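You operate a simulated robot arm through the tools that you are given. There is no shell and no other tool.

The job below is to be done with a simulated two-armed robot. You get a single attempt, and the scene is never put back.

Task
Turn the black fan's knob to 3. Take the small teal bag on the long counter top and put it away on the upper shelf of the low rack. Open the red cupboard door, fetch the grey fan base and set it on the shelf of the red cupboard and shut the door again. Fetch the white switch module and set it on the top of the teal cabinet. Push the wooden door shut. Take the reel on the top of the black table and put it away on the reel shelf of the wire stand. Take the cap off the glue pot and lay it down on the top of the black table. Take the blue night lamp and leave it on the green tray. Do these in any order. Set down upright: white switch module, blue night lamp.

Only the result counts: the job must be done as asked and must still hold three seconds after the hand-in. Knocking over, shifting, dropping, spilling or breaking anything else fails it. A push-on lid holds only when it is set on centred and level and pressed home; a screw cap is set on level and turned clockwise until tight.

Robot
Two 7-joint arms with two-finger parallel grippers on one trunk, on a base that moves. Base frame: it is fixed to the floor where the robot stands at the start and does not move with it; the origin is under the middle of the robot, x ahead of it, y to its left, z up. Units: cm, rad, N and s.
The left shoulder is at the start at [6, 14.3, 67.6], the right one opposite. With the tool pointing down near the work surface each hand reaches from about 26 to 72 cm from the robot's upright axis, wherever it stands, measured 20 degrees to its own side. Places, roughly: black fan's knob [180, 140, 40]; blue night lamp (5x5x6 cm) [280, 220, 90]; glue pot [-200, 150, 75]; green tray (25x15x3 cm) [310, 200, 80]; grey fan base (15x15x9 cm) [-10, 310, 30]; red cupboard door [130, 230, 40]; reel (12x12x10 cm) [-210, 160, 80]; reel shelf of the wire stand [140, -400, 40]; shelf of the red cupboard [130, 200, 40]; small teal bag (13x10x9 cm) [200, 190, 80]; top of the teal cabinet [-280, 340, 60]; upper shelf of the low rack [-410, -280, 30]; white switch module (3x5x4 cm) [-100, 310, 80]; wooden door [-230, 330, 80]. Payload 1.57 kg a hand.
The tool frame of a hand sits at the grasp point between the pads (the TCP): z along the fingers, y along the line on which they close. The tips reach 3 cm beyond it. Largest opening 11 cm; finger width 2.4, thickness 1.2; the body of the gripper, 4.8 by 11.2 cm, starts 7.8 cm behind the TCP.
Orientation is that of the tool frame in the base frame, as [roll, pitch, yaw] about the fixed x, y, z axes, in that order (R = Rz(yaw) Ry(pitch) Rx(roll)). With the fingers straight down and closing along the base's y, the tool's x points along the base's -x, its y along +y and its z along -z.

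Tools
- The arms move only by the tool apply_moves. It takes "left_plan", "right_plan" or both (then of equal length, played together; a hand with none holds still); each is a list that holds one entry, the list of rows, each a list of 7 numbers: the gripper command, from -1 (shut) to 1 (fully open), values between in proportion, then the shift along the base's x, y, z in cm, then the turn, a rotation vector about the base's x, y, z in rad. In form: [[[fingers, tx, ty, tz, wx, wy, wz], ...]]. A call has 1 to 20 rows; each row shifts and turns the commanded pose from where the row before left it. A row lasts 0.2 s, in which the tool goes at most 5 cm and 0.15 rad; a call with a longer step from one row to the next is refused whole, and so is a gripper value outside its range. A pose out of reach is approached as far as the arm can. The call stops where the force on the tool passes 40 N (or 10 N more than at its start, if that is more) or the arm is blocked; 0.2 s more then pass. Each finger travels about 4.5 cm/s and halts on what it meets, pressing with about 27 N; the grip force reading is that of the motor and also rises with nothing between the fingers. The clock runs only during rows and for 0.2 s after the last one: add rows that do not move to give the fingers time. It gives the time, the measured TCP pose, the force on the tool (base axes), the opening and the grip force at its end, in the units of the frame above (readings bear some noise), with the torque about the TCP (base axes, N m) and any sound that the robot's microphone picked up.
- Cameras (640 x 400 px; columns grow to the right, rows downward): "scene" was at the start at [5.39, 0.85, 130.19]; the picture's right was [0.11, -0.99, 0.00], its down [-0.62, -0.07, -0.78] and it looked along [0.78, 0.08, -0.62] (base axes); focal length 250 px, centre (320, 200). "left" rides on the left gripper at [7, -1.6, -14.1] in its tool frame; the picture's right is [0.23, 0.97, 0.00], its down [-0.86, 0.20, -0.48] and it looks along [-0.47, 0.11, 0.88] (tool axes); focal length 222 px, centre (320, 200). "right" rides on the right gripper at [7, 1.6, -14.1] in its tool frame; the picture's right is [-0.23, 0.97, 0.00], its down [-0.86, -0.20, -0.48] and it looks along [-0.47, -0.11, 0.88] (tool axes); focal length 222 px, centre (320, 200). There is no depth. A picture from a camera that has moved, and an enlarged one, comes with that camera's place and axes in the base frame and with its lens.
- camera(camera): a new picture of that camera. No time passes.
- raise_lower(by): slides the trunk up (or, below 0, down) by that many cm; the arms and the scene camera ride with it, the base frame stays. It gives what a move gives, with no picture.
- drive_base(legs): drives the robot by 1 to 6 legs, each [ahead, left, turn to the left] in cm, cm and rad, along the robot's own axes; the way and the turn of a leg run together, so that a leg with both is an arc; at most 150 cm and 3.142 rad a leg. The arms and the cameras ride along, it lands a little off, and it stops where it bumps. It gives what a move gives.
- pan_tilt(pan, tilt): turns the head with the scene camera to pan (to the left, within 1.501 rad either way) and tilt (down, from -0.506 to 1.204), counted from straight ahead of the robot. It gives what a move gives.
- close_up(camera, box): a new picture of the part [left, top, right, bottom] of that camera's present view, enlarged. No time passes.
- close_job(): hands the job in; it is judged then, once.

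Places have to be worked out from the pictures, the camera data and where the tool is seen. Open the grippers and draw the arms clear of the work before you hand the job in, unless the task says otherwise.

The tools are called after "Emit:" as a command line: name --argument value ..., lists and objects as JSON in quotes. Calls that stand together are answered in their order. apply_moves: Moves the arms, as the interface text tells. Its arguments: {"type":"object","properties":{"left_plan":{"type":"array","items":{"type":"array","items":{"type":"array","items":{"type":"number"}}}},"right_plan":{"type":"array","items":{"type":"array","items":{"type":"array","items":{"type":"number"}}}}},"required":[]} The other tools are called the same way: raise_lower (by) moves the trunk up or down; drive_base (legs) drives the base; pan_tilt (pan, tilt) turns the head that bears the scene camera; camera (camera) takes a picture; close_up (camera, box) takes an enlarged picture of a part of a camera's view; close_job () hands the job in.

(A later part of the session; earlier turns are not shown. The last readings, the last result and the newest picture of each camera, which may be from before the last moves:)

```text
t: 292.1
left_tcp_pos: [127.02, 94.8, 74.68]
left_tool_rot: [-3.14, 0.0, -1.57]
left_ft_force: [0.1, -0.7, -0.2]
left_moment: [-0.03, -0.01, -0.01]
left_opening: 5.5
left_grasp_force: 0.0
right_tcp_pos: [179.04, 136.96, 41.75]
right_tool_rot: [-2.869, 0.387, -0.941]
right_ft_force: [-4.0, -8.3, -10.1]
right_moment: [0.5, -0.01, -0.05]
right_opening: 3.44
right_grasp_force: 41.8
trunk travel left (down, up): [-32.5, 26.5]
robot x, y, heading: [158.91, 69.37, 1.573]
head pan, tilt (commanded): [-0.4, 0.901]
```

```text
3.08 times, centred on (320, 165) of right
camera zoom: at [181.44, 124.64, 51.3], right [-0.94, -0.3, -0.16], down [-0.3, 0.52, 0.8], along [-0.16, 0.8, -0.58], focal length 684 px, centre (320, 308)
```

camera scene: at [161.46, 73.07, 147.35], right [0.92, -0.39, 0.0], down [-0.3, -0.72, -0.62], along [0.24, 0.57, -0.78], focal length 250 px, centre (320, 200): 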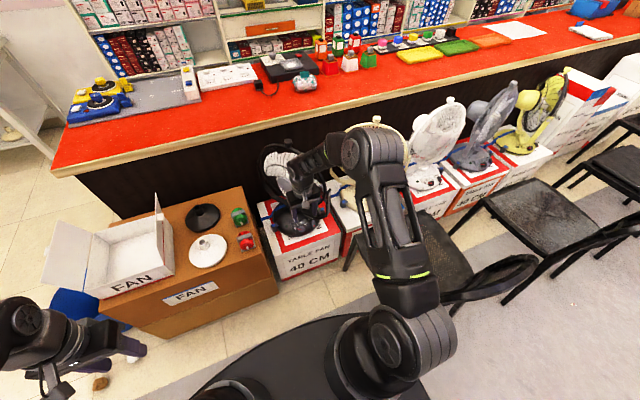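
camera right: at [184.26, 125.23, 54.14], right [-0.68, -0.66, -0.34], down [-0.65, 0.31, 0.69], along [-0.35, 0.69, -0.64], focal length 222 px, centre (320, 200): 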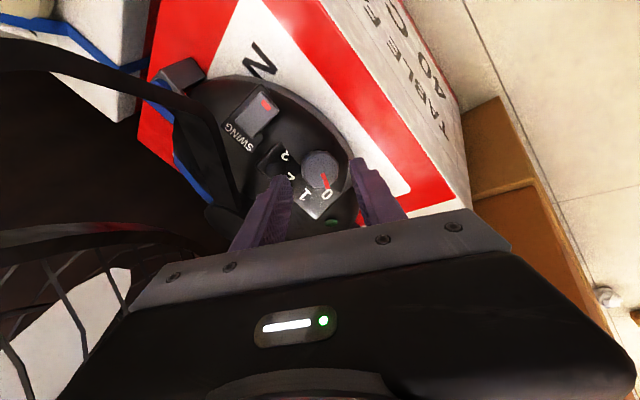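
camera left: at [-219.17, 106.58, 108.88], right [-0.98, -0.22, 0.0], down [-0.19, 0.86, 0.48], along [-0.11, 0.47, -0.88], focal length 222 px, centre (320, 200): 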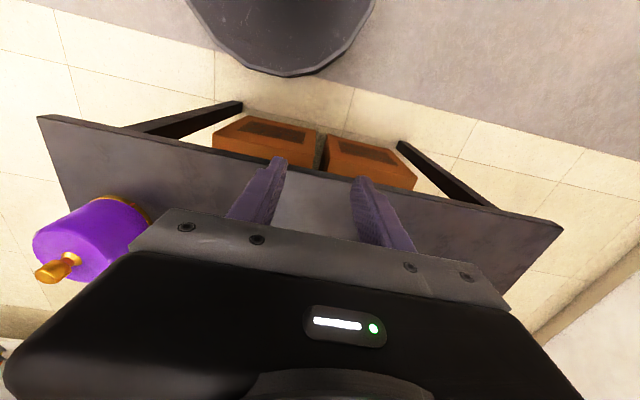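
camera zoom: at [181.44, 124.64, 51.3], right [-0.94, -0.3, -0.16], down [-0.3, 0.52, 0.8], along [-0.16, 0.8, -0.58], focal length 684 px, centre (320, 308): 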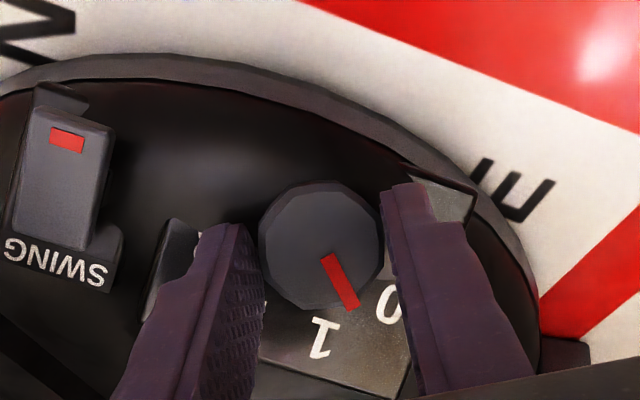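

The pointer now stands between 0 and 1, with some slip. I keep turning another ~0.7 rad.

Emit:
apply_moves --right_plan '[[[-1, 0, 0, 0, 0, 0.0545, -0.107], [-1, 0, 0, 0, 0, 0.0545, -0.107], [-1, 0, 0, 0, 0, 0.0545, -0.107], [-1, 0, 0, 0, 0, 0.0545, -0.107], [-1, 0, 0, 0, 0, 0.0545, -0.107], [-1, 0, 0, 0, 0, 0.0545, -0.107], [-1, 0, 0, 0, 0, 0, 0]]]'

Emit:
close_up --camera "right" --box '[220, 100, 420, 230]'

```text
t: 293.7
left_tcp_pos: [127.04, 94.66, 74.78]
left_tool_rot: [-3.141, 0.0, -1.57]
left_ft_force: [0.5, -0.5, -0.3]
left_moment: [0.02, -0.01, 0.01]
left_opening: 5.5
left_grasp_force: 0.0
right_tcp_pos: [179.0, 137.1, 41.72]
right_tool_rot: [3.073, 0.461, -1.734]
right_ft_force: [-4.9, -9.7, -5.0]
right_moment: [-0.4, 0.35, 0.25]
right_opening: 3.33
right_grasp_force: 40.7
trunk travel left (down, up): [-32.5, 26.5]
robot x, y, heading: [158.6, 69.0, 1.572]
head pan, tilt (commanded): [-0.4, 0.901]
```

```text
3.08 times, centred on (320, 165) of right
camera zoom: at [176.41, 124.81, 51.4], right [-0.93, 0.33, 0.16], down [0.32, 0.51, 0.8], along [0.18, 0.79, -0.58], focal length 684 px, centre (320, 308)
```

zoom: 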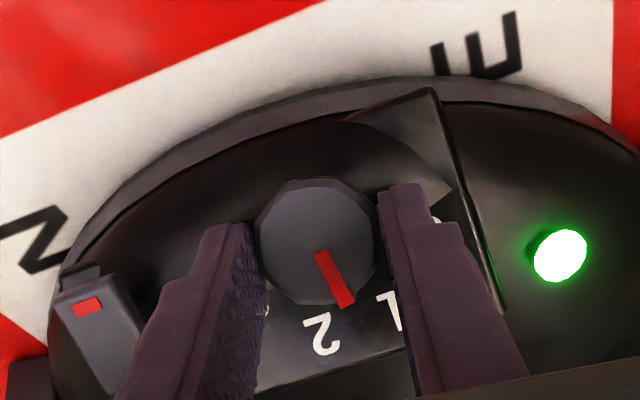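

The lamp lit and the pointer stands between 1 and 2. I keep turning clockwise, about 0.84 rad more, then check.

Emit:
apply_moves --right_plan '[[[-1, 0, 0, 0, 0, 0.0545, -0.107], [-1, 0, 0, 0, 0, 0.0545, -0.107], [-1, 0, 0, 0, 0, 0.0545, -0.107], [-1, 0, 0, 0, 0, 0.0545, -0.107], [-1, 0, 0, 0, 0, 0.0545, -0.107], [-1, 0, 0, 0, 0, 0.0545, -0.107], [-1, 0, 0, 0, 0, 0.0545, -0.107], [-1, 0, 0, 0, 0, 0, 0]]]'

Emit:
close_up --camera "right" --box '[220, 100, 420, 230]'

```text
t: 295.5
left_tcp_pos: [127.15, 94.61, 74.84]
left_tool_rot: [3.141, 0.0, -1.571]
left_ft_force: [0.6, -0.4, -0.4]
left_moment: [0.04, -0.01, 0.0]
left_opening: 5.51
left_grasp_force: 0.1
right_tcp_pos: [179.21, 137.16, 41.79]
right_tool_rot: [2.745, 0.254, -2.608]
right_ft_force: [4.1, -8.0, 3.4]
right_moment: [-0.53, 0.4, 0.45]
right_opening: 3.52
right_grasp_force: 42.4
trunk travel left (down, up): [-32.5, 26.5]
robot x, y, heading: [158.74, 69.06, 1.566]
head pan, tilt (commanded): [-0.4, 0.901]
```

```text
3.08 times, centred on (320, 165) of right
camera zoom: at [172.5, 128.52, 53.34], right [-0.35, 0.84, 0.42], down [0.82, 0.06, 0.57], along [0.45, 0.54, -0.71], focal length 684 px, centre (320, 308)
```

zoom: 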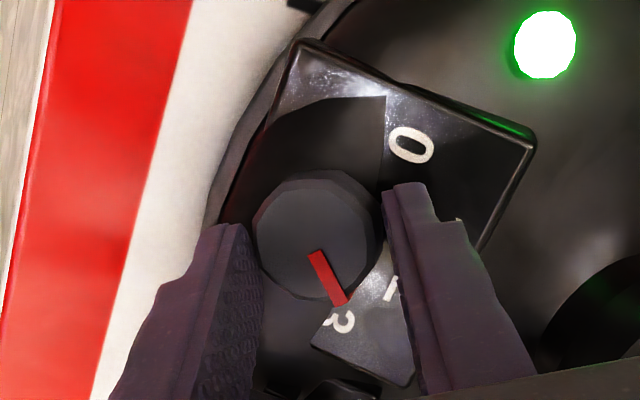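

The pointer is about 10–14° short of 3. I turn 0.2 rad more.

Emit:
apply_moves --right_plan '[[[-1, 0, 0, 0, 0, 0.0454, -0.0891], [-1, 0, 0, 0, 0, 0.0454, -0.0891], [-1, 0, 0, 0, 0, 0, 0]]]'

Emit:
close_up --camera "right" --box '[220, 100, 420, 230]'

```text
t: 296.3
left_tcp_pos: [127.16, 94.75, 74.79]
left_tool_rot: [3.141, -0.001, -1.571]
left_ft_force: [0.4, 0.5, 0.6]
left_moment: [0.01, 0.01, 0.02]
left_opening: 5.5
left_grasp_force: 0.1
right_tcp_pos: [179.25, 137.12, 41.8]
right_tool_rot: [2.706, 0.171, -2.795]
right_ft_force: [8.0, -6.5, 2.0]
right_moment: [-0.18, 0.25, 0.33]
right_opening: 3.52
right_grasp_force: 42.5
trunk travel left (down, up): [-32.5, 26.5]
robot x, y, heading: [158.84, 69.02, 1.568]
head pan, tilt (commanded): [-0.4, 0.901]
```

```text
3.08 times, centred on (320, 165) of right
camera zoom: at [172.16, 129.74, 53.93], right [-0.16, 0.88, 0.44], down [0.87, -0.09, 0.49], along [0.47, 0.46, -0.75], focal length 684 px, centre (320, 308)
```

zoom: 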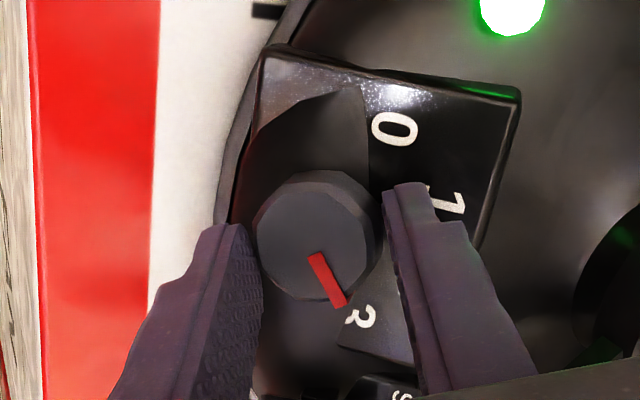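

Unprojecting the picture onto the dial plane, labels lie at about 150°, 110°, 70° and 31°, and the pointer at 29–35°: it is on 3. I open and withdraw along the knob's axis.

Emit:
apply_moves --right_plan '[[[-0.25, 0, 0, 0, 0, 0, 0], [-0.1, 0, 0, 0, 0, 0, 0], [0.0, 0, 0, 0, 0, 0, 0], [0.0, 0, 0, 0, 0, 0, 0], [0.0, 0, -0.9, 1.8, 0, 0, 0], [0.0, 0, -1.8, 3.6, 0, 0, 0], [0.0, 0, -1.8, 3.6, 0, 0, 0], [0.0, 0, 0, 0, 0, 0, 0]]]'

Emit:
camera --camera "right"

Emit:
close_up --camera "right" --box '[270, 90, 370, 180]'

```text
t: 298.1
left_tcp_pos: [127.14, 94.73, 74.79]
left_tool_rot: [3.141, 0.0, -1.571]
left_ft_force: [-0.3, 0.7, 0.0]
left_moment: [0.01, 0.01, -0.01]
left_opening: 5.47
left_grasp_force: 0.1
right_tcp_pos: [179.19, 132.6, 50.78]
right_tool_rot: [2.704, 0.171, -2.79]
right_ft_force: [-0.4, -0.3, 0.6]
right_moment: [0.04, -0.02, 0.02]
right_opening: 5.5
right_grasp_force: 0.0
trunk travel left (down, up): [-32.5, 26.5]
robot x, y, heading: [158.86, 69.38, 1.573]
head pan, tilt (commanded): [-0.4, 0.901]
```

```text
taken
camera right: at [172.17, 125.29, 62.91], right [-0.16, 0.88, 0.44], down [0.87, -0.09, 0.49], along [0.47, 0.46, -0.75], focal length 222 px, centre (320, 200)
```

right: 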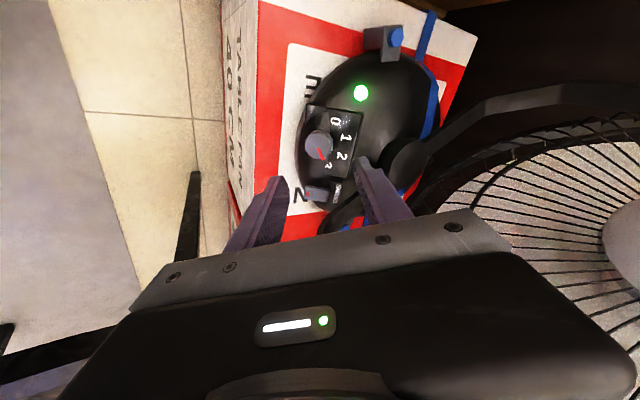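

```text
4.44 times, centred on (320, 135) of right
camera zoom: at [172.17, 125.29, 62.91], right [-0.16, 0.88, 0.44], down [0.87, -0.09, 0.49], along [0.47, 0.46, -0.75], focal length 987 px, centre (320, 489)
```

zoom: 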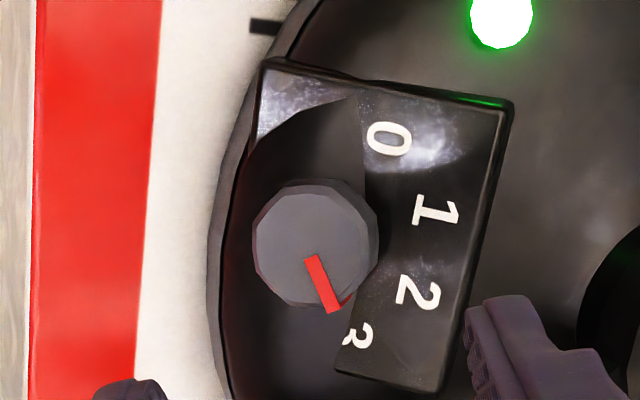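

The knob stays put after release. I turn the hand back to its neutral orientation and raise it, so I can check the pointer from straight above its axis.

Emit:
apply_moves --right_plan '[[[0.0, 0, -0.8, 1.5, 0, -0.068, 0.133], [0.0, 0, -0.8, 1.5, 0, -0.068, 0.133], [0.0, 0, -0.8, 1.5, 0, -0.068, 0.133], [0.0, 0, -0.6, 1.5, 0, -0.068, 0.133], [0.0, 0, -0.6, 1.5, 0, -0.068, 0.133], [0.0, 0, -0.6, 1.5, 0, -0.068, 0.133], [0.0, 0, -0.6, 1.5, 0, -0.068, 0.133], [0.0, 0, -0.6, 1.5, 0, -0.068, 0.133], [0.0, -0.5, 0, 1.5, 0, -0.018, 0.036], [0.0, -0.5, 0, 1.5, -0.15, 0, 0], [0.0, -0.3, 0, 1.5, -0.15, 0, 0], [0.0, 0, 0, 1.5, -0.15, 0, 0], [0.0, 0, 0, 0.5, -0.02, 0, 0], [0.0, 0, 0, 0, 0, 0, 0]]]'

Emit:
close_up --camera "right" --box '[285, 150, 385, 220]'

```text
t: 301.1
left_tcp_pos: [127.12, 94.73, 74.83]
left_tool_rot: [-3.142, 0.0, -1.571]
left_ft_force: [-1.4, -0.3, -0.3]
left_moment: [0.01, -0.01, -0.01]
left_opening: 5.5
left_grasp_force: 0.1
right_tcp_pos: [177.71, 127.15, 69.26]
right_tool_rot: [-3.137, -0.001, -1.519]
right_ft_force: [-0.7, -0.1, 0.1]
right_moment: [-0.04, -0.01, 0.02]
right_opening: 5.49
right_grasp_force: 0.1
trunk travel left (down, up): [-32.5, 26.5]
robot x, y, heading: [158.8, 69.07, 1.572]
head pan, tilt (commanded): [-0.4, 0.901]
```

```text
5.71 times, centred on (335, 185) of right
camera zoom: at [176.47, 120.11, 83.52], right [-0.98, 0.18, -0.01], down [0.15, 0.86, 0.48], along [0.09, 0.47, -0.88], focal length 1269 px, centre (234, 286)
```

zoom: 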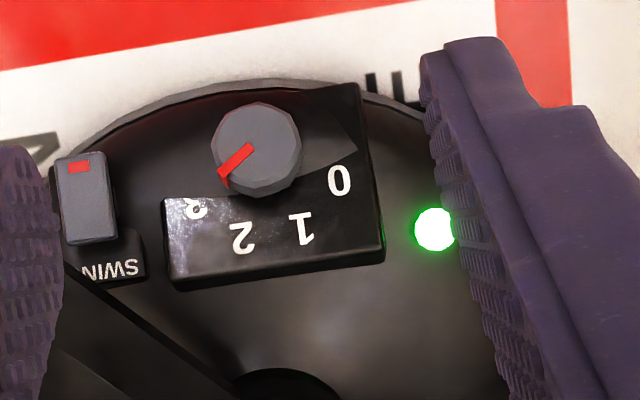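

The pointer lies squarely on 3. Next the red cupboard behind the counter: I retract the right hand and drive around the bin to the counter's back end.

Emit:
apply_moves --right_plan '[[[0.0, -0.5, -4, 1.5, 0, 0, 0], [0.0, -0.5, -4, 1.5, 0, 0, 0], [0.0, -0.5, -4, 1.5, 0, 0, 0], [0.0, -0.5, -4, 1.5, 0, 0, 0], [0.0, -0.5, -4, 1.5, 0, 0, 0], [0.0, 0, 0, 0, 0, 0, 0]]]'

Emit:
drive_base --legs '[[-25, 0, 0], [0, 130, 0], [150, 0, 0], [60, 0, 0], [0, 0, -1.571]]'

Emit:
pan_tilt --pan -0.2 --tilt 0.5

Emit:
camera --camera "scene"

```text
t: 302.5
left_tcp_pos: [127.04, 94.76, 74.68]
left_tool_rot: [3.142, 0.001, -1.572]
left_ft_force: [0.0, 0.7, -0.5]
left_moment: [-0.02, 0.01, 0.04]
left_opening: 5.48
left_grasp_force: 0.1
right_tcp_pos: [175.27, 106.99, 76.86]
right_tool_rot: [-3.135, -0.002, -1.518]
right_ft_force: [0.3, 0.3, 0.7]
right_moment: [0.02, -0.01, 0.0]
right_opening: 5.48
right_grasp_force: 0.1
trunk travel left (down, up): [-32.5, 26.5]
robot x, y, heading: [159.09, 69.22, 1.573]
head pan, tilt (commanded): [-0.4, 0.901]
```

```text
t: 324.3
left_tcp_pos: [44.87, 285.16, 74.83]
left_tool_rot: [3.14, -0.001, -3.097]
left_ft_force: [-0.3, -0.3, -0.5]
left_moment: [0.02, -0.02, 0.02]
left_opening: 5.5
left_grasp_force: 0.1
right_tcp_pos: [59.34, 237.61, 76.84]
right_tool_rot: [-3.135, 0.0, -3.043]
right_ft_force: [-0.3, 1.0, -0.5]
right_moment: [-0.03, -0.01, -0.01]
right_opening: 5.5
right_grasp_force: 0.1
trunk travel left (down, up): [-32.5, 26.5]
robot x, y, heading: [20.7, 252.56, 0.046]
head pan, tilt (commanded): [-0.4, 0.901]
```

```text
t: 325.2
left_tcp_pos: [44.91, 285.23, 74.76]
left_tool_rot: [3.141, 0.0, -3.097]
left_ft_force: [0.8, -0.6, 0.6]
left_moment: [-0.03, 0.04, 0.01]
left_opening: 5.5
left_grasp_force: 0.1
right_tcp_pos: [59.32, 237.51, 76.83]
right_tool_rot: [-3.137, -0.001, -3.044]
right_ft_force: [0.8, -0.8, -0.5]
right_moment: [0.02, -0.04, 0.03]
right_opening: 5.49
right_grasp_force: 0.1
trunk travel left (down, up): [-32.5, 26.5]
robot x, y, heading: [20.38, 252.47, 0.047]
head pan, tilt (commanded): [-0.201, 0.499]
```

```text
taken
camera scene: at [26.53, 250.93, 136.73], right [-0.16, -0.99, 0.0], down [-0.47, 0.07, -0.88], along [0.87, -0.14, -0.48], focal length 250 px, centre (320, 200)
```

scene: 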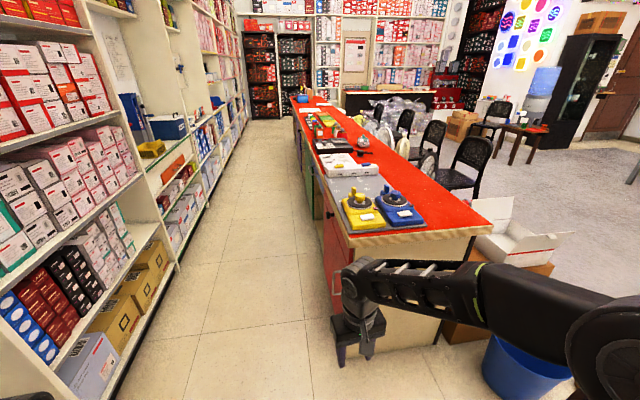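

I see red and green doors on the counter's back face. I zoom in on them.

Emit:
close_up --camera "scene" --box '[270, 90, 450, 330]'

```text
1.67 times, centred on (360, 210) of scene
camera zoom: at [26.53, 250.93, 136.73], right [-0.16, -0.99, 0.0], down [-0.47, 0.07, -0.88], along [0.87, -0.14, -0.48], focal length 417 px, centre (253, 183)
```

zoom: 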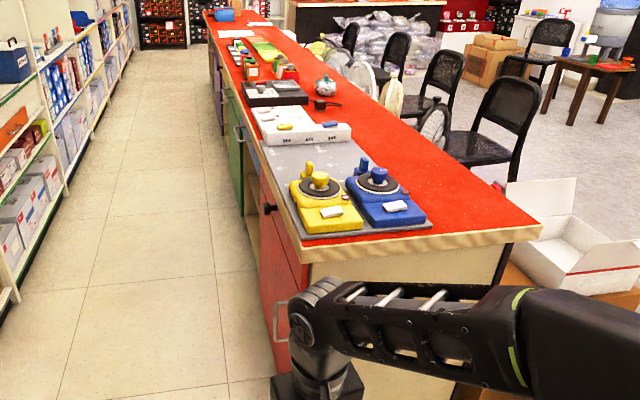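

The corridor behind the counter is clear; the red door has a bar handle and faces +y. I enter it facing the counter (heading -y) and slide along to x≈130.

Emit:
drive_base --legs '[[28, 0, 0], [0, 0, -1.618], [-30, 0, 0], [0, 80, 0]]'

Emit:
pan_tilt --pan 0.0 --tilt 0.9

Emit:
camera --camera "scene"

```text
t: 336.6
left_tcp_pos: [160.07, 259.56, 74.8]
left_tool_rot: [-3.141, 0.0, 1.574]
left_ft_force: [0.2, 0.4, 0.4]
left_moment: [0.05, 0.0, 0.03]
left_opening: 5.49
left_grasp_force: 0.0
right_tcp_pos: [111.97, 247.02, 76.64]
right_tool_rot: [-3.137, 0.0, 1.629]
right_ft_force: [0.5, 0.6, 0.3]
right_moment: [0.02, 0.02, 0.02]
right_opening: 5.49
right_grasp_force: 0.2
trunk travel left (down, up): [-32.5, 26.5]
robot x, y, heading: [128.61, 285.37, -1.566]
head pan, tilt (commanded): [-0.201, 0.499]
```

```text
t: 337.4
left_tcp_pos: [160.05, 259.69, 74.78]
left_tool_rot: [-3.141, -0.001, 1.575]
left_ft_force: [0.2, 0.5, 0.1]
left_moment: [-0.02, 0.0, 0.01]
left_opening: 5.49
left_grasp_force: 0.0
right_tcp_pos: [111.97, 247.3, 76.83]
right_tool_rot: [-3.137, 0.002, 1.627]
right_ft_force: [0.2, 0.7, -0.3]
right_moment: [0.03, 0.0, 0.01]
right_opening: 5.48
right_grasp_force: 0.0
trunk travel left (down, up): [-32.5, 26.5]
robot x, y, heading: [128.52, 285.05, -1.567]
head pan, tilt (commanded): [0.0, 0.901]
```

```text
taken
camera scene: at [128.31, 280.53, 133.36], right [-1.0, 0.0, 0.0], down [0.0, 0.78, -0.62], along [0.0, -0.62, -0.78], focal length 250 px, centre (320, 200)
```

scene: 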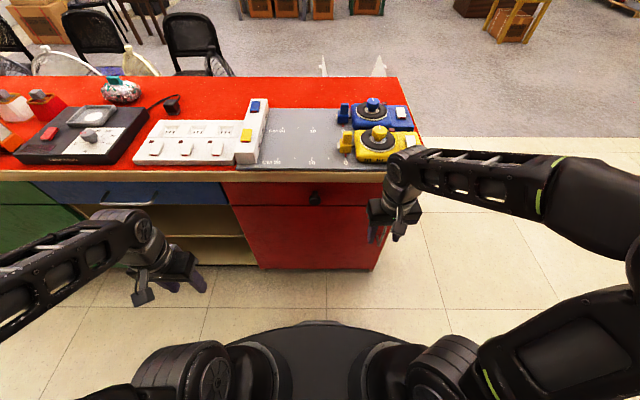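

The red door (with a drawer above) is right below; the right hand hides its handle. I move that hand aside and look closer.

Emit:
apply_moves --right_plan '[[[0.0, -4, 1, 0, 0, 0, 0], [0.0, -4, 1, 0, 0, 0, 0], [0.0, -4, 1, 0, 0, 0, 0], [0.0, -4, 1, 0, 0, 0, 0], [0.0, 0, 0, 0, 0, 0, 0]]]'

Emit:
close_up --camera "scene" --box '[210, 160, 430, 290]'

Emit:
camera --camera "right"

```text
t: 338.6
left_tcp_pos: [160.07, 259.75, 74.68]
left_tool_rot: [-3.141, 0.001, 1.574]
left_ft_force: [0.2, 0.4, -0.2]
left_moment: [-0.01, -0.01, 0.01]
left_opening: 5.49
left_grasp_force: 0.0
right_tcp_pos: [95.92, 251.1, 76.7]
right_tool_rot: [-3.136, -0.002, 1.63]
right_ft_force: [-1.0, -0.2, -0.3]
right_moment: [0.0, 0.01, 0.0]
right_opening: 5.5
right_grasp_force: 0.1
trunk travel left (down, up): [-32.5, 26.5]
robot x, y, heading: [128.64, 285.28, -1.56]
head pan, tilt (commanded): [0.0, 0.901]
```

```text
2.91 times, centred on (320, 225) of scene
camera zoom: at [128.3, 280.54, 133.35], right [-1.0, 0.0, 0.0], down [0.0, 0.78, -0.62], along [0.0, -0.62, -0.78], focal length 728 px, centre (320, 127)
```

zoom: 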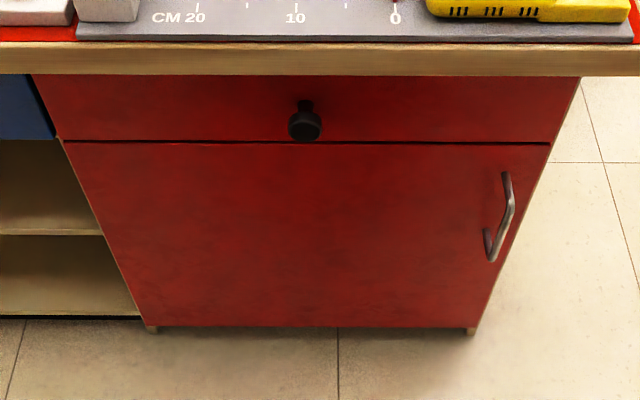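

```text
taken
camera right: at [97.36, 258.21, 90.9], right [0.99, -0.17, -0.01], down [-0.15, -0.87, 0.48], along [-0.09, -0.47, -0.88], focal length 222 px, centre (320, 200)
```

right: 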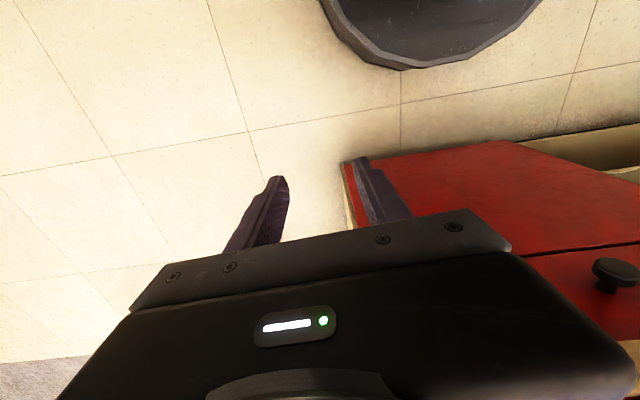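

The door spans x≈100–160, z≈5–62 at y≈226; the bar handle is vertical at about [103.8, 230.5], z 40–55, hinge at x≈160. I shift to x≈98 and lower the trunk for a forward-pointing grip with the left hand.

Emit:
drive_base --legs '[[-8, -30, 0]]'

Emit:
raise_lower --by -24

Emit:
apply_moves --left_plan '[[[0.1, -3.5, -1, 0, -0.15, 0, 0], [0.1, -3.5, -1, 0, -0.15, 0, 0], [0.1, -3.5, -2, 0, -0.15, 0, 0], [0.1, -3.5, -2.5, 0, -0.15, 0, 0], [0.1, -3.5, -2.5, 0, -0.15, 0, 0], [0.1, -3.5, -2.5, 0, -0.15, 0, 0], [0.1, -2, -2.5, 0, -0.15, 0, 0], [0.1, 0, -2, 0, 0, 0, 0], [0.1, 0, 0, 0, 0, 0, 0]]]'

Emit:
camera --camera "left"

Emit:
camera --camera "scene"

```text
t: 340.7
left_tcp_pos: [129.95, 267.93, 74.82]
left_tool_rot: [-3.14, 0.0, 1.582]
left_ft_force: [0.0, 0.0, -0.4]
left_moment: [0.01, -0.02, 0.02]
left_opening: 5.49
left_grasp_force: 0.2
right_tcp_pos: [65.93, 258.89, 76.77]
right_tool_rot: [-3.136, 0.0, 1.636]
right_ft_force: [-0.5, 0.2, 0.0]
right_moment: [-0.02, 0.0, 0.01]
right_opening: 5.52
right_grasp_force: 0.1
trunk travel left (down, up): [-32.5, 26.5]
robot x, y, heading: [97.98, 293.29, -1.558]
head pan, tilt (commanded): [0.0, 0.901]
```

```text
t: 343.2
left_tcp_pos: [130.0, 267.98, 50.75]
left_tool_rot: [3.141, 0.001, 1.581]
left_ft_force: [-0.3, -0.3, 0.5]
left_moment: [0.02, 0.02, 0.02]
left_opening: 5.49
left_grasp_force: 0.1
right_tcp_pos: [65.97, 258.73, 52.72]
right_tool_rot: [-3.137, 0.0, 1.636]
right_ft_force: [-0.4, -0.8, 0.0]
right_moment: [0.01, -0.04, -0.01]
right_opening: 5.49
right_grasp_force: 0.1
trunk travel left (down, up): [-8.5, 50.5]
robot x, y, heading: [98.16, 293.43, -1.56]
head pan, tilt (commanded): [0.0, 0.901]
```

```text
t: 345.2
left_tcp_pos: [110.01, 240.92, 57.73]
left_tool_rot: [-3.123, 1.05, 1.594]
left_ft_force: [-0.4, 0.0, -0.3]
left_moment: [-0.04, -0.02, 0.01]
left_opening: 6.07
left_grasp_force: 0.0
left hand out of reach, approached as far as the arm can: row 1, 2, 3, 4, 5, 6
right_tcp_pos: [66.01, 258.83, 52.73]
right_tool_rot: [-3.137, 0.0, 1.637]
right_ft_force: [-0.2, 0.4, 0.3]
right_moment: [-0.02, 0.02, 0.01]
right_opening: 5.51
right_grasp_force: 0.1
trunk travel left (down, up): [-8.5, 50.5]
robot x, y, heading: [98.07, 293.12, -1.559]
head pan, tilt (commanded): [0.0, 0.901]
```

```text
taken
camera left: at [108.31, 256.65, 58.63], right [0.97, 0.12, -0.21], down [0.21, -0.01, 0.98], along [0.11, -0.99, -0.03], focal length 222 px, centre (320, 200)
```

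left: 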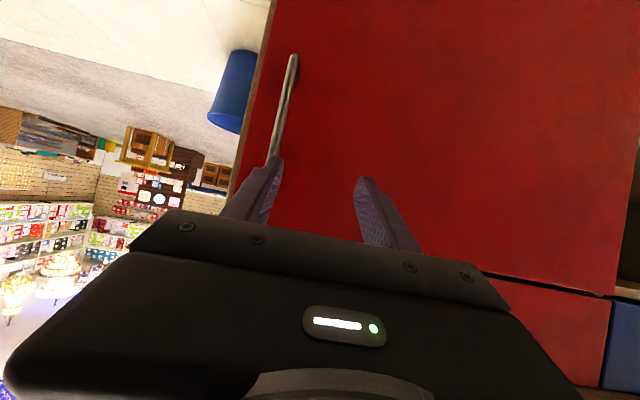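

```text
taken
camera scene: at [98.08, 288.5, 109.35], right [-1.0, -0.01, 0.0], down [-0.01, 0.78, -0.62], along [0.01, -0.62, -0.78], focal length 250 px, centre (320, 200)
```

scene: 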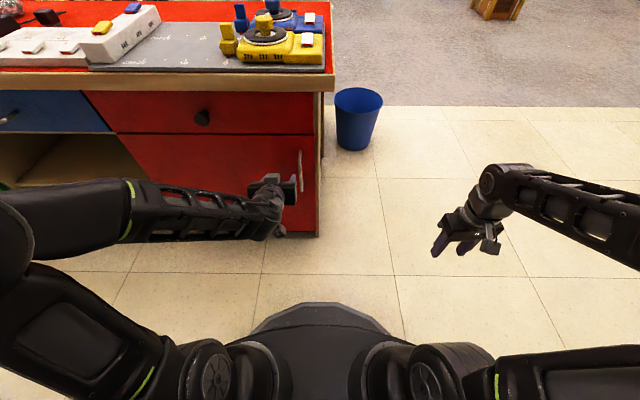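

The bar appears at about [104.5, 230.5], z 40–55. I align the left hand with it: left 5.7 cm and down 7.7 cm.

Emit:
apply_moves --left_plan '[[[0.1, -2, 0, -2.6, 0, 0, 0], [0.1, -2, 0, -2.6, 0, 0, 0], [0.1, -1.6, 0, -2.5, 0, 0, 0], [0.1, 0, 0, 0, 0, 0, 0]]]'

Emit:
camera --camera "left"

```text
t: 346.2
left_tcp_pos: [104.2, 240.93, 50.01]
left_tool_rot: [-3.122, 1.049, 1.593]
left_ft_force: [1.0, -0.3, 1.0]
left_moment: [-0.02, 0.02, -0.03]
left_opening: 6.04
left_grasp_force: 0.1
right_tcp_pos: [66.0, 259.02, 52.69]
right_tool_rot: [-3.136, -0.001, 1.637]
right_ft_force: [-0.5, -0.2, 0.2]
right_moment: [0.03, 0.02, -0.01]
right_opening: 5.49
right_grasp_force: 0.0
trunk travel left (down, up): [-8.5, 50.5]
robot x, y, heading: [98.13, 292.81, -1.558]
head pan, tilt (commanded): [0.0, 0.901]
```

```text
taken
camera left: at [102.6, 256.62, 50.89], right [0.97, 0.12, -0.21], down [0.21, -0.01, 0.98], along [0.11, -0.99, -0.03], focal length 222 px, centre (320, 200)
```

left: 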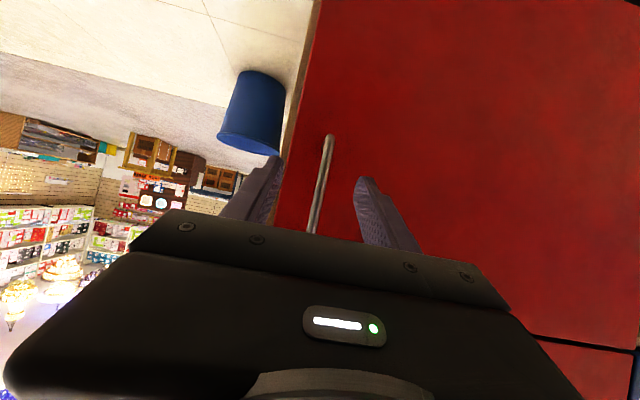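

The bar runs centrally between the fingers. I advance 9 cm and close on it.

Emit:
apply_moves --left_plan '[[[0.1, 0.1, -3, 0, 0, 0, 0], [0.1, 0.1, -3, 0, 0, 0, 0], [0.1, 0.1, -3, 0, 0, 0, 0], [0.1, 0, 0, 0, 0, 0, 0], [-1, 0, 0, 0, 0, 0, 0], [-1, 0, 0, 0, 0, 0, 0], [-1, 0, 0, 0, 0, 0, 0], [-1, 0, 0, 0, 0, 0, 0], [-1, 0, 0, 0, 0, 0, 0], [-1, 0, 0, 0, 0, 0, 0]]]'

Emit:
camera --camera "left"

```text
t: 348.4
left_tcp_pos: [105.05, 231.95, 49.92]
left_tool_rot: [-3.125, 1.05, 1.598]
left_ft_force: [31.7, 7.8, 5.9]
left_moment: [0.86, -0.55, -0.18]
left_opening: 1.1
left_grasp_force: 29.0
right_tcp_pos: [66.06, 258.76, 52.74]
right_tool_rot: [-3.135, 0.0, 1.634]
right_ft_force: [-0.7, 0.3, -0.6]
right_moment: [0.0, 0.02, 0.02]
right_opening: 5.51
right_grasp_force: 0.1
trunk travel left (down, up): [-8.5, 50.5]
robot x, y, heading: [98.23, 292.99, -1.559]
head pan, tilt (commanded): [0.0, 0.901]
```

```text
taken
camera left: at [103.28, 247.63, 50.85], right [0.97, 0.13, -0.2], down [0.21, -0.01, 0.98], along [0.12, -0.99, -0.03], focal length 222 px, centre (320, 200)
```

left: 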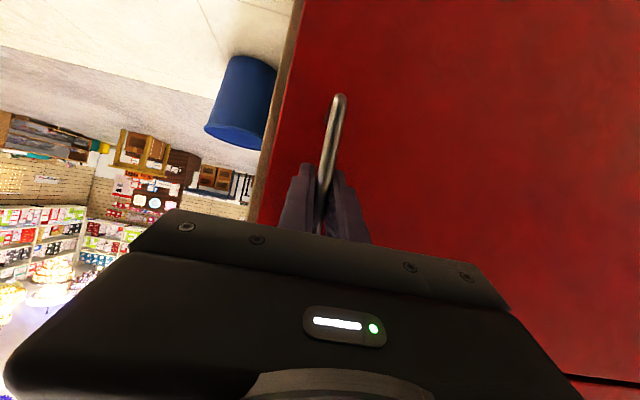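

The bar is gripped (1.1 cm). I pull along the door's arc to about 10°, relieving the sideways force.

Emit:
apply_moves --left_plan '[[[-1, 0.6, 0.5, 0, 0, 0, 0], [-1, 0.2, 1.9, 0, 0.04, 0, 0], [-1, 0.3, 2.4, 0, 0.05, 0, 0], [-1, 0.5, 2.4, 0, 0.05, 0, 0], [-1, 0.6, 2.3, 0, 0.05, 0, 0], [-1, 0, 0, 0, 0, 0, 0]]]'

Emit:
camera --camera "scene"

```text
t: 349.8
left_tcp_pos: [106.82, 241.45, 49.89]
left_tool_rot: [-3.128, 0.858, 1.588]
left_ft_force: [12.0, -2.9, -3.4]
left_moment: [-0.6, -0.72, -0.09]
left_opening: 1.1
left_grasp_force: 28.6
right_tcp_pos: [66.11, 258.88, 52.73]
right_tool_rot: [-3.135, 0.0, 1.636]
right_ft_force: [0.1, -1.0, -0.7]
right_moment: [0.0, 0.0, -0.01]
right_opening: 5.49
right_grasp_force: 0.1
trunk travel left (down, up): [-8.5, 50.5]
robot x, y, heading: [98.39, 293.18, -1.56]
head pan, tilt (commanded): [0.0, 0.901]
```

```text
taken
camera scene: at [98.13, 288.47, 109.35], right [-1.0, -0.01, 0.0], down [-0.01, 0.78, -0.62], along [0.01, -0.62, -0.78], focal length 250 px, centre (320, 200)
```

scene: 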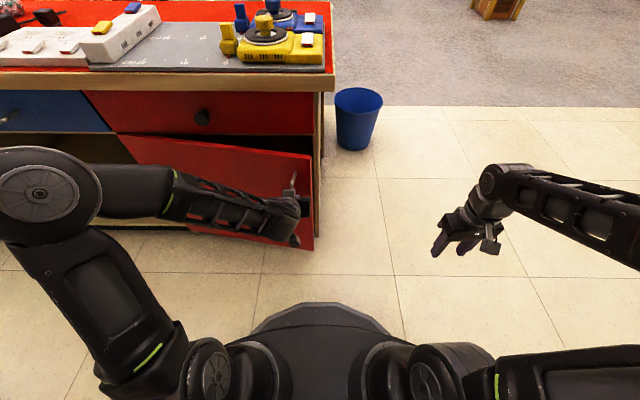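

The door swings with the hand. I continue the arc to about 30°, straightening the hand as it nears the robot.

Emit:
apply_moves --left_plan '[[[-1, 0.7, 2.3, 0, 0.06, 0, 0], [-1, 0.7, 2.3, 0, 0.06, 0, 0], [-1, 0.9, 2.2, 0, 0.06, 0, 0], [-1, 0.9, 2.2, 0, 0.06, 0, 0], [-1, 1.1, 2.15, 0, 0.06, 0, 0], [-1, 1.1, 2.15, 0, 0.06, 0, 0], [-1, 1.3, 2.05, 0, 0.06, 0, 0], [-1, 1.3, 2.05, 0, 0.06, 0, 0], [-1, 0, 0, 0, 0, 0, 0]]]'

Emit:
camera --camera "scene"

```text
t: 351.4
left_tcp_pos: [111.54, 253.67, 50.61]
left_tool_rot: [-3.135, 0.459, 1.571]
left_ft_force: [-2.8, 1.7, -1.6]
left_moment: [-0.06, -1.58, -0.02]
left_opening: 1.14
left_grasp_force: 29.4
left hand out of reach, approached as far as the arm can: row 4, 5, 6, 7
right_tcp_pos: [65.88, 258.89, 52.69]
right_tool_rot: [-3.136, 0.001, 1.634]
right_ft_force: [0.5, -0.4, -0.8]
right_moment: [-0.02, 0.01, -0.02]
right_opening: 5.51
right_grasp_force: 0.0
trunk travel left (down, up): [-8.5, 50.5]
robot x, y, heading: [98.1, 293.44, -1.558]
head pan, tilt (commanded): [0.0, 0.901]
stopped in row 7 (left hand): the force on the tool passed its limit at 47 N (the readings are from after the stop); the commanded pose is now the measured one
```

```text
taken
camera scene: at [97.98, 288.53, 109.38], right [-1.0, -0.01, 0.0], down [-0.01, 0.78, -0.62], along [0.01, -0.62, -0.78], focal length 250 px, centre (320, 200)
```

scene: 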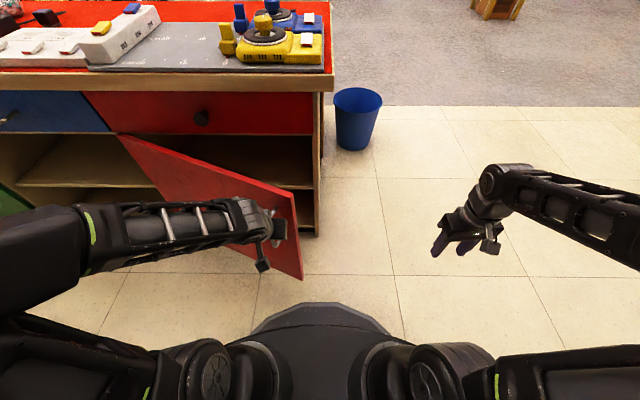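

The door stands about 25° open and the arm is folded to its limit. I release the bar, slide the hand up off it, then raise the trunk to continue from above.

Emit:
apply_moves --left_plan '[[[-0.3, 0, 0, 0, 0, 0, 0], [0.1, 0, 0, 0, 0, 0, 0], [0.1, 0, 0, 0, 0, 0, 0], [0.1, 0, 0, 0, 0, 0, 0], [0.1, 0, 0, 3, 0, 0, 0], [0.1, 0, 0, 3, 0, 0, 0], [0.1, 0, 0, 3, 0, 0, 0], [0.1, 0, 0, 0, 0, 0, 0]]]'

Emit:
camera --camera "scene"

Emit:
camera --camera "left"

```text
t: 353.2
left_tcp_pos: [111.82, 253.6, 59.81]
left_tool_rot: [-3.131, 0.459, 1.574]
left_ft_force: [0.4, -0.7, 0.0]
left_moment: [-0.03, -0.01, 0.01]
left_opening: 6.05
left_grasp_force: 0.0
right_tcp_pos: [65.89, 258.96, 52.67]
right_tool_rot: [-3.136, -0.001, 1.634]
right_ft_force: [0.3, -0.5, 0.9]
right_moment: [0.02, -0.01, 0.01]
right_opening: 5.51
right_grasp_force: 0.1
trunk travel left (down, up): [-8.5, 50.5]
robot x, y, heading: [98.48, 293.16, -1.564]
head pan, tilt (commanded): [0.0, 0.901]
```

```text
taken
camera scene: at [98.02, 288.53, 109.35], right [-1.0, -0.01, 0.0], down [-0.01, 0.78, -0.62], along [0.01, -0.62, -0.78], focal length 250 px, centre (320, 200)
```

scene: 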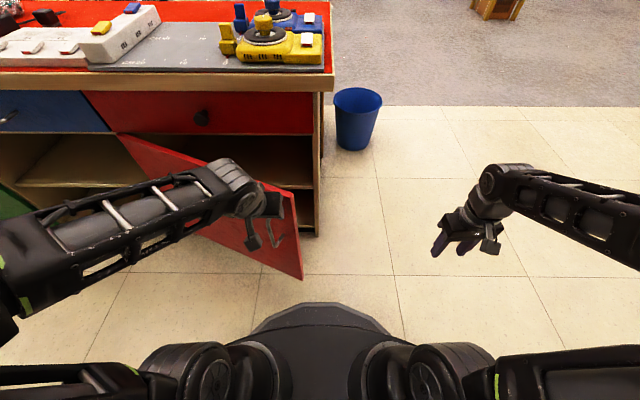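

```text
taken
camera left: at [110.25, 266.11, 69.3], right [0.97, 0.2, -0.11], down [0.21, -0.56, 0.81], along [0.1, -0.81, -0.58], focal length 222 px, centre (320, 200)
```

left: 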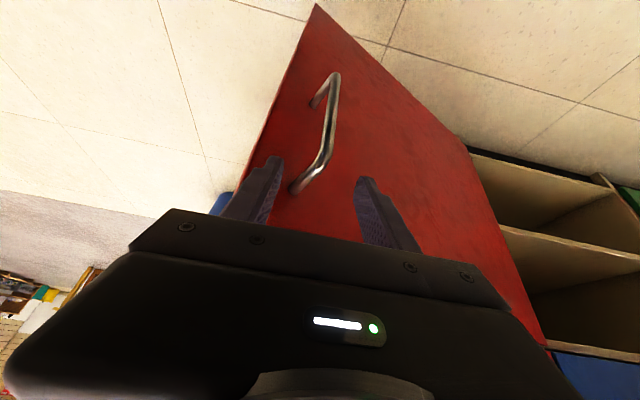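

The hand is free above the handle. I raise the trunk 25 cm and bring the left hand to vertical, over the door's top toward its inner side.

Emit:
raise_lower --by 25

Emit:
apply_moves --left_plan '[[[-1, 0, 0, 0, 0.15, 0, 0], [-1, 0, 0, 0, 0.15, 0, 0], [-1, 0, 0, 0, 0.15, 0, 0], [-1, 1.5, -3, 0, 0.01, 0, 0], [-1, 1.5, -3, 0, 0, 0, 0], [-1, 1.2, -3, 0, 0, 0, 0], [-1, 1, -3, 0, 0, 0, 0], [-1, 0, 0, 0, 0, 0, 0]]]'

Emit:
camera --camera "scene"

Emit:
camera --camera "left"

```text
t: 355.8
left_tcp_pos: [111.76, 253.63, 84.7]
left_tool_rot: [-3.134, 0.459, 1.573]
left_ft_force: [-0.7, 0.0, -0.5]
left_moment: [-0.02, 0.06, 0.0]
left_opening: 6.02
left_grasp_force: 0.0
right_tcp_pos: [65.96, 258.99, 77.6]
right_tool_rot: [-3.136, 0.001, 1.633]
right_ft_force: [-0.3, -0.5, -0.4]
right_moment: [-0.01, -0.01, 0.01]
right_opening: 5.47
right_grasp_force: 0.0
trunk travel left (down, up): [-33.5, 25.5]
robot x, y, heading: [98.2, 293.3, -1.557]
head pan, tilt (commanded): [0.0, 0.901]
```

```text
t: 357.6
left_tcp_pos: [116.99, 241.43, 84.62]
left_tool_rot: [-3.134, -0.002, 1.575]
left_ft_force: [1.4, -0.2, 0.0]
left_moment: [0.03, 0.01, -0.03]
left_opening: 0.0
left_grasp_force: 21.2
right_tcp_pos: [65.83, 259.0, 77.7]
right_tool_rot: [-3.135, -0.001, 1.633]
right_ft_force: [0.0, 0.0, 0.5]
right_moment: [0.03, -0.01, -0.02]
right_opening: 5.5
right_grasp_force: 0.0
trunk travel left (down, up): [-33.5, 25.5]
robot x, y, heading: [98.11, 293.01, -1.559]
head pan, tilt (commanded): [0.0, 0.901]
```

```text
taken
camera scene: at [98.02, 288.51, 134.35], right [-1.0, -0.01, 0.0], down [-0.01, 0.78, -0.62], along [0.01, -0.62, -0.78], focal length 250 px, centre (320, 200)
```

scene: 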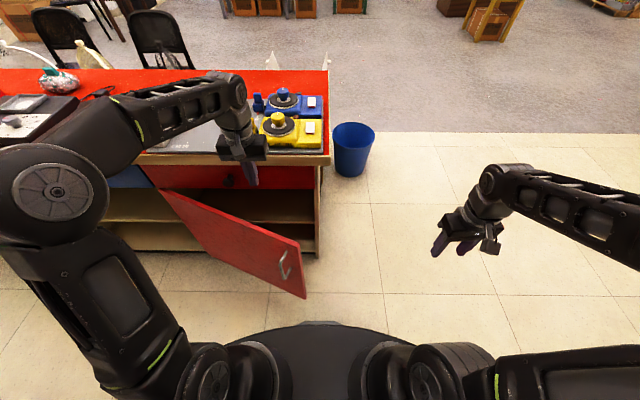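

```text
taken
camera left: at [115.54, 248.39, 98.69], right [0.97, 0.23, -0.01], down [0.21, -0.86, 0.48], along [0.1, -0.46, -0.88], focal length 222 px, centre (320, 200)
```

left: 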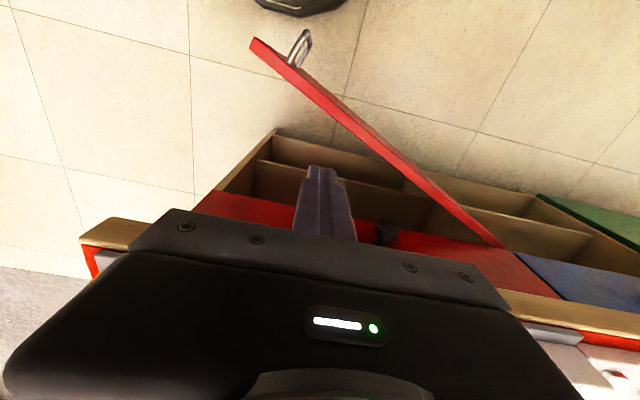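

From above, the door is ~25° open and the closed fingers hang on its inner side. I lower them to z≈58.6 so that only the fingertips reach below the door's top edge.

Emit:
apply_moves --left_plan '[[[-1, 0, -0.6, -4.3, 0, 0, 0], [-1, 0, 0, -4.3, 0, 0, 0], [-1, 0, 0, -4.3, 0, 0, 0], [-1, 0, 0, -4.3, 0, 0, 0], [-1, 0, 0, -4.3, 0, 0, 0], [-1, 0, 0, -4.3, 0, 0, 0], [-1, 0, 0, 0, 0, 0, 0]]]'

Emit:
camera --camera "left"

Emit:
camera --camera "scene"

```text
t: 359.2
left_tcp_pos: [117.22, 240.95, 58.99]
left_tool_rot: [-3.133, -0.002, 1.573]
left_ft_force: [0.0, 0.3, -0.4]
left_moment: [0.01, 0.0, -0.02]
left_opening: 0.0
left_grasp_force: 21.4
right_tcp_pos: [65.89, 258.95, 77.73]
right_tool_rot: [-3.136, 0.0, 1.634]
right_ft_force: [-0.1, -0.5, -0.2]
right_moment: [-0.03, -0.03, 0.01]
right_opening: 5.52
right_grasp_force: 0.1
trunk travel left (down, up): [-33.5, 25.5]
robot x, y, heading: [97.88, 293.12, -1.56]
head pan, tilt (commanded): [0.0, 0.901]
```

```text
taken
camera left: at [115.62, 247.94, 73.07], right [0.97, 0.23, -0.01], down [0.21, -0.85, 0.48], along [0.1, -0.46, -0.88], focal length 222 px, centre (320, 200)
```

left: 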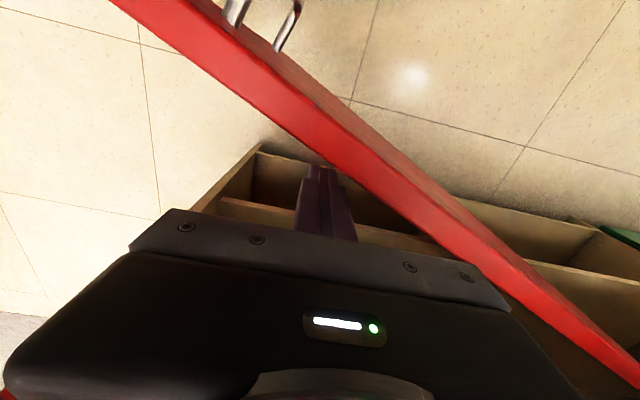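

```text
taken
camera scene: at [98.03, 288.51, 134.35], right [-1.0, -0.01, 0.0], down [-0.01, 0.78, -0.62], along [0.01, -0.62, -0.78], focal length 250 px, centre (320, 200)
```

scene: 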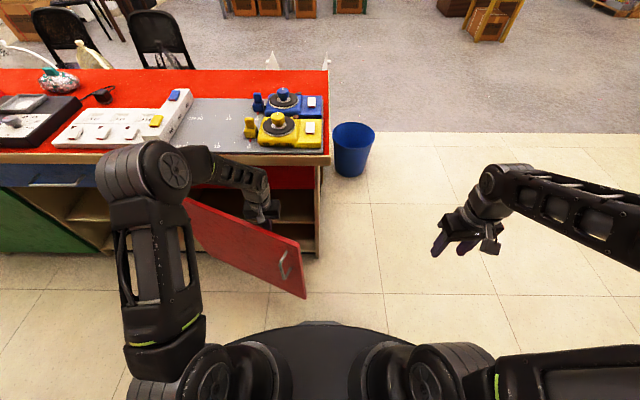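

I now push the door open along its arc with the fingertips, in small steps, to about 55°.

Emit:
apply_moves --left_plan '[[[-1, 0.8, 1.4, 0, 0, 0, 0], [-1, 0.7, 1.4, 0, 0, 0, 0], [-1, 0.85, 1.8, 0, 0, 0, 0], [-1, 0.85, 1.8, 0, 0, 0, 0], [-1, 1, 1.65, 0, 0, 0, 0], [-1, 1, 1.65, 0, 0, 0, 0], [-1, 1.15, 1.6, 0, 0, 0, 0], [-1, 1.15, 1.6, 0, 0, 0, 0], [-1, 1.3, 1.5, 0, 0, 0, 0], [-1, 1.3, 1.5, 0, 0, 0, 0], [-1, 1.4, 1.4, 0, 0, 0, 0], [-1, 1.4, 1.4, 0, 0, 0, 0], [-1, 1.5, 1.2, 0, 0, 0, 0], [-1, 1.5, 1.2, 0, 0, 0, 0], [-1, 0, 0, 0, 0, 0, 0]]]'

Emit:
camera --camera "scene"

```text
t: 362.4
left_tcp_pos: [132.86, 262.01, 58.99]
left_tool_rot: [-3.132, -0.003, 1.573]
left_ft_force: [0.4, 0.6, -0.4]
left_moment: [0.01, 0.04, -0.02]
left_opening: 0.0
left_grasp_force: 21.6
right_tcp_pos: [65.82, 259.01, 77.69]
right_tool_rot: [-3.135, 0.0, 1.634]
right_ft_force: [1.0, -0.4, 0.6]
right_moment: [-0.04, 0.0, -0.01]
right_opening: 5.52
right_grasp_force: 0.0
trunk travel left (down, up): [-33.5, 25.5]
robot x, y, heading: [98.29, 293.28, -1.557]
head pan, tilt (commanded): [0.0, 0.901]
```

```text
taken
camera scene: at [98.03, 288.53, 134.35], right [-1.0, -0.01, 0.0], down [-0.01, 0.78, -0.62], along [0.01, -0.62, -0.78], focal length 250 px, centre (320, 200)
```

scene: 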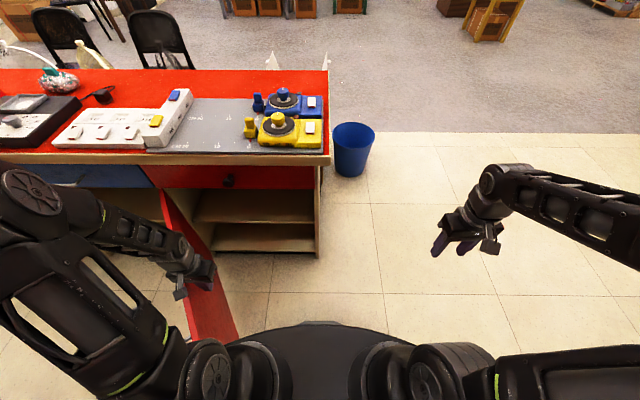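

The door is now about 55–60° open and the shelf inside is visible. I continue the push toward 90°.

Emit:
apply_moves --left_plan '[[[-1, 1.7, 1.1, 0, 0, 0, 0], [-1, 1.7, 1.1, 0, 0, 0, 0], [-1, 1.7, 0.95, 0, 0, 0, 0], [-1, 1.7, 0.95, 0, 0, 0, 0], [-1, 1.8, 0.85, 0, 0, 0, 0], [-1, 1.8, 0.85, 0, 0, 0, 0], [-1, 1.85, 0.65, 0, 0, 0, 0], [-1, 1.85, 0.65, 0, 0, 0, 0], [-1, 1.9, 0.45, 0, 0, 0, 0], [-1, 1.9, 0.45, 0, 0, 0, 0], [-1, 1.95, 0.3, 0, 0, 0, 0], [-1, 1.95, 0.3, 0, 0, 0, 0], [-1, 1.95, 0.15, 0, 0, 0, 0], [-1, 1.95, 0.15, 0, 0, 0, 0], [-1, 1.95, 0, 0, 0, 0, 0], [-1, 0, 0, 0, 0, 0, 0]]]'

Emit:
camera --camera "scene"

```text
t: 365.8
left_tcp_pos: [160.54, 271.04, 59.03]
left_tool_rot: [-3.133, -0.001, 1.575]
left_ft_force: [-0.7, 0.5, 0.4]
left_moment: [-0.01, 0.01, 0.0]
left_opening: 0.0
left_grasp_force: 21.2
right_tcp_pos: [65.94, 258.95, 77.68]
right_tool_rot: [-3.136, -0.001, 1.634]
right_ft_force: [0.2, -0.3, 0.3]
right_moment: [0.0, -0.02, 0.01]
right_opening: 5.49
right_grasp_force: 0.0
trunk travel left (down, up): [-33.5, 25.5]
robot x, y, heading: [97.94, 293.18, -1.565]
head pan, tilt (commanded): [0.0, 0.901]
```

```text
taken
camera scene: at [98.04, 288.53, 134.35], right [-1.0, -0.01, 0.0], down [-0.01, 0.78, -0.62], along [0.01, -0.62, -0.78], focal length 250 px, centre (320, 200)
```

scene: 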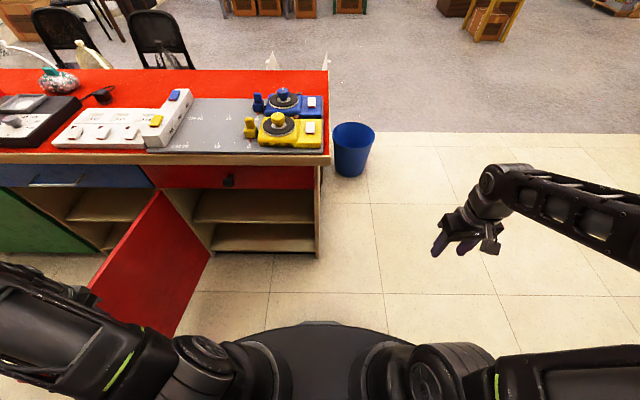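

The door is open past 90°. I zoom in on the cupboard's inside to measure its shelf.

Emit:
close_up --camera "scene" --box '[80, 150, 340, 320]'

```text
2.35 times, centred on (210, 235) of scene
camera zoom: at [98.04, 288.53, 134.35], right [-1.0, -0.01, 0.0], down [-0.01, 0.78, -0.62], along [0.01, -0.62, -0.78], focal length 589 px, centre (579, 118)
```

zoom: 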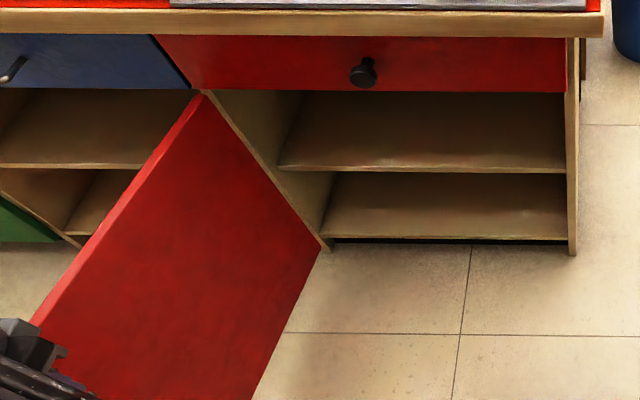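

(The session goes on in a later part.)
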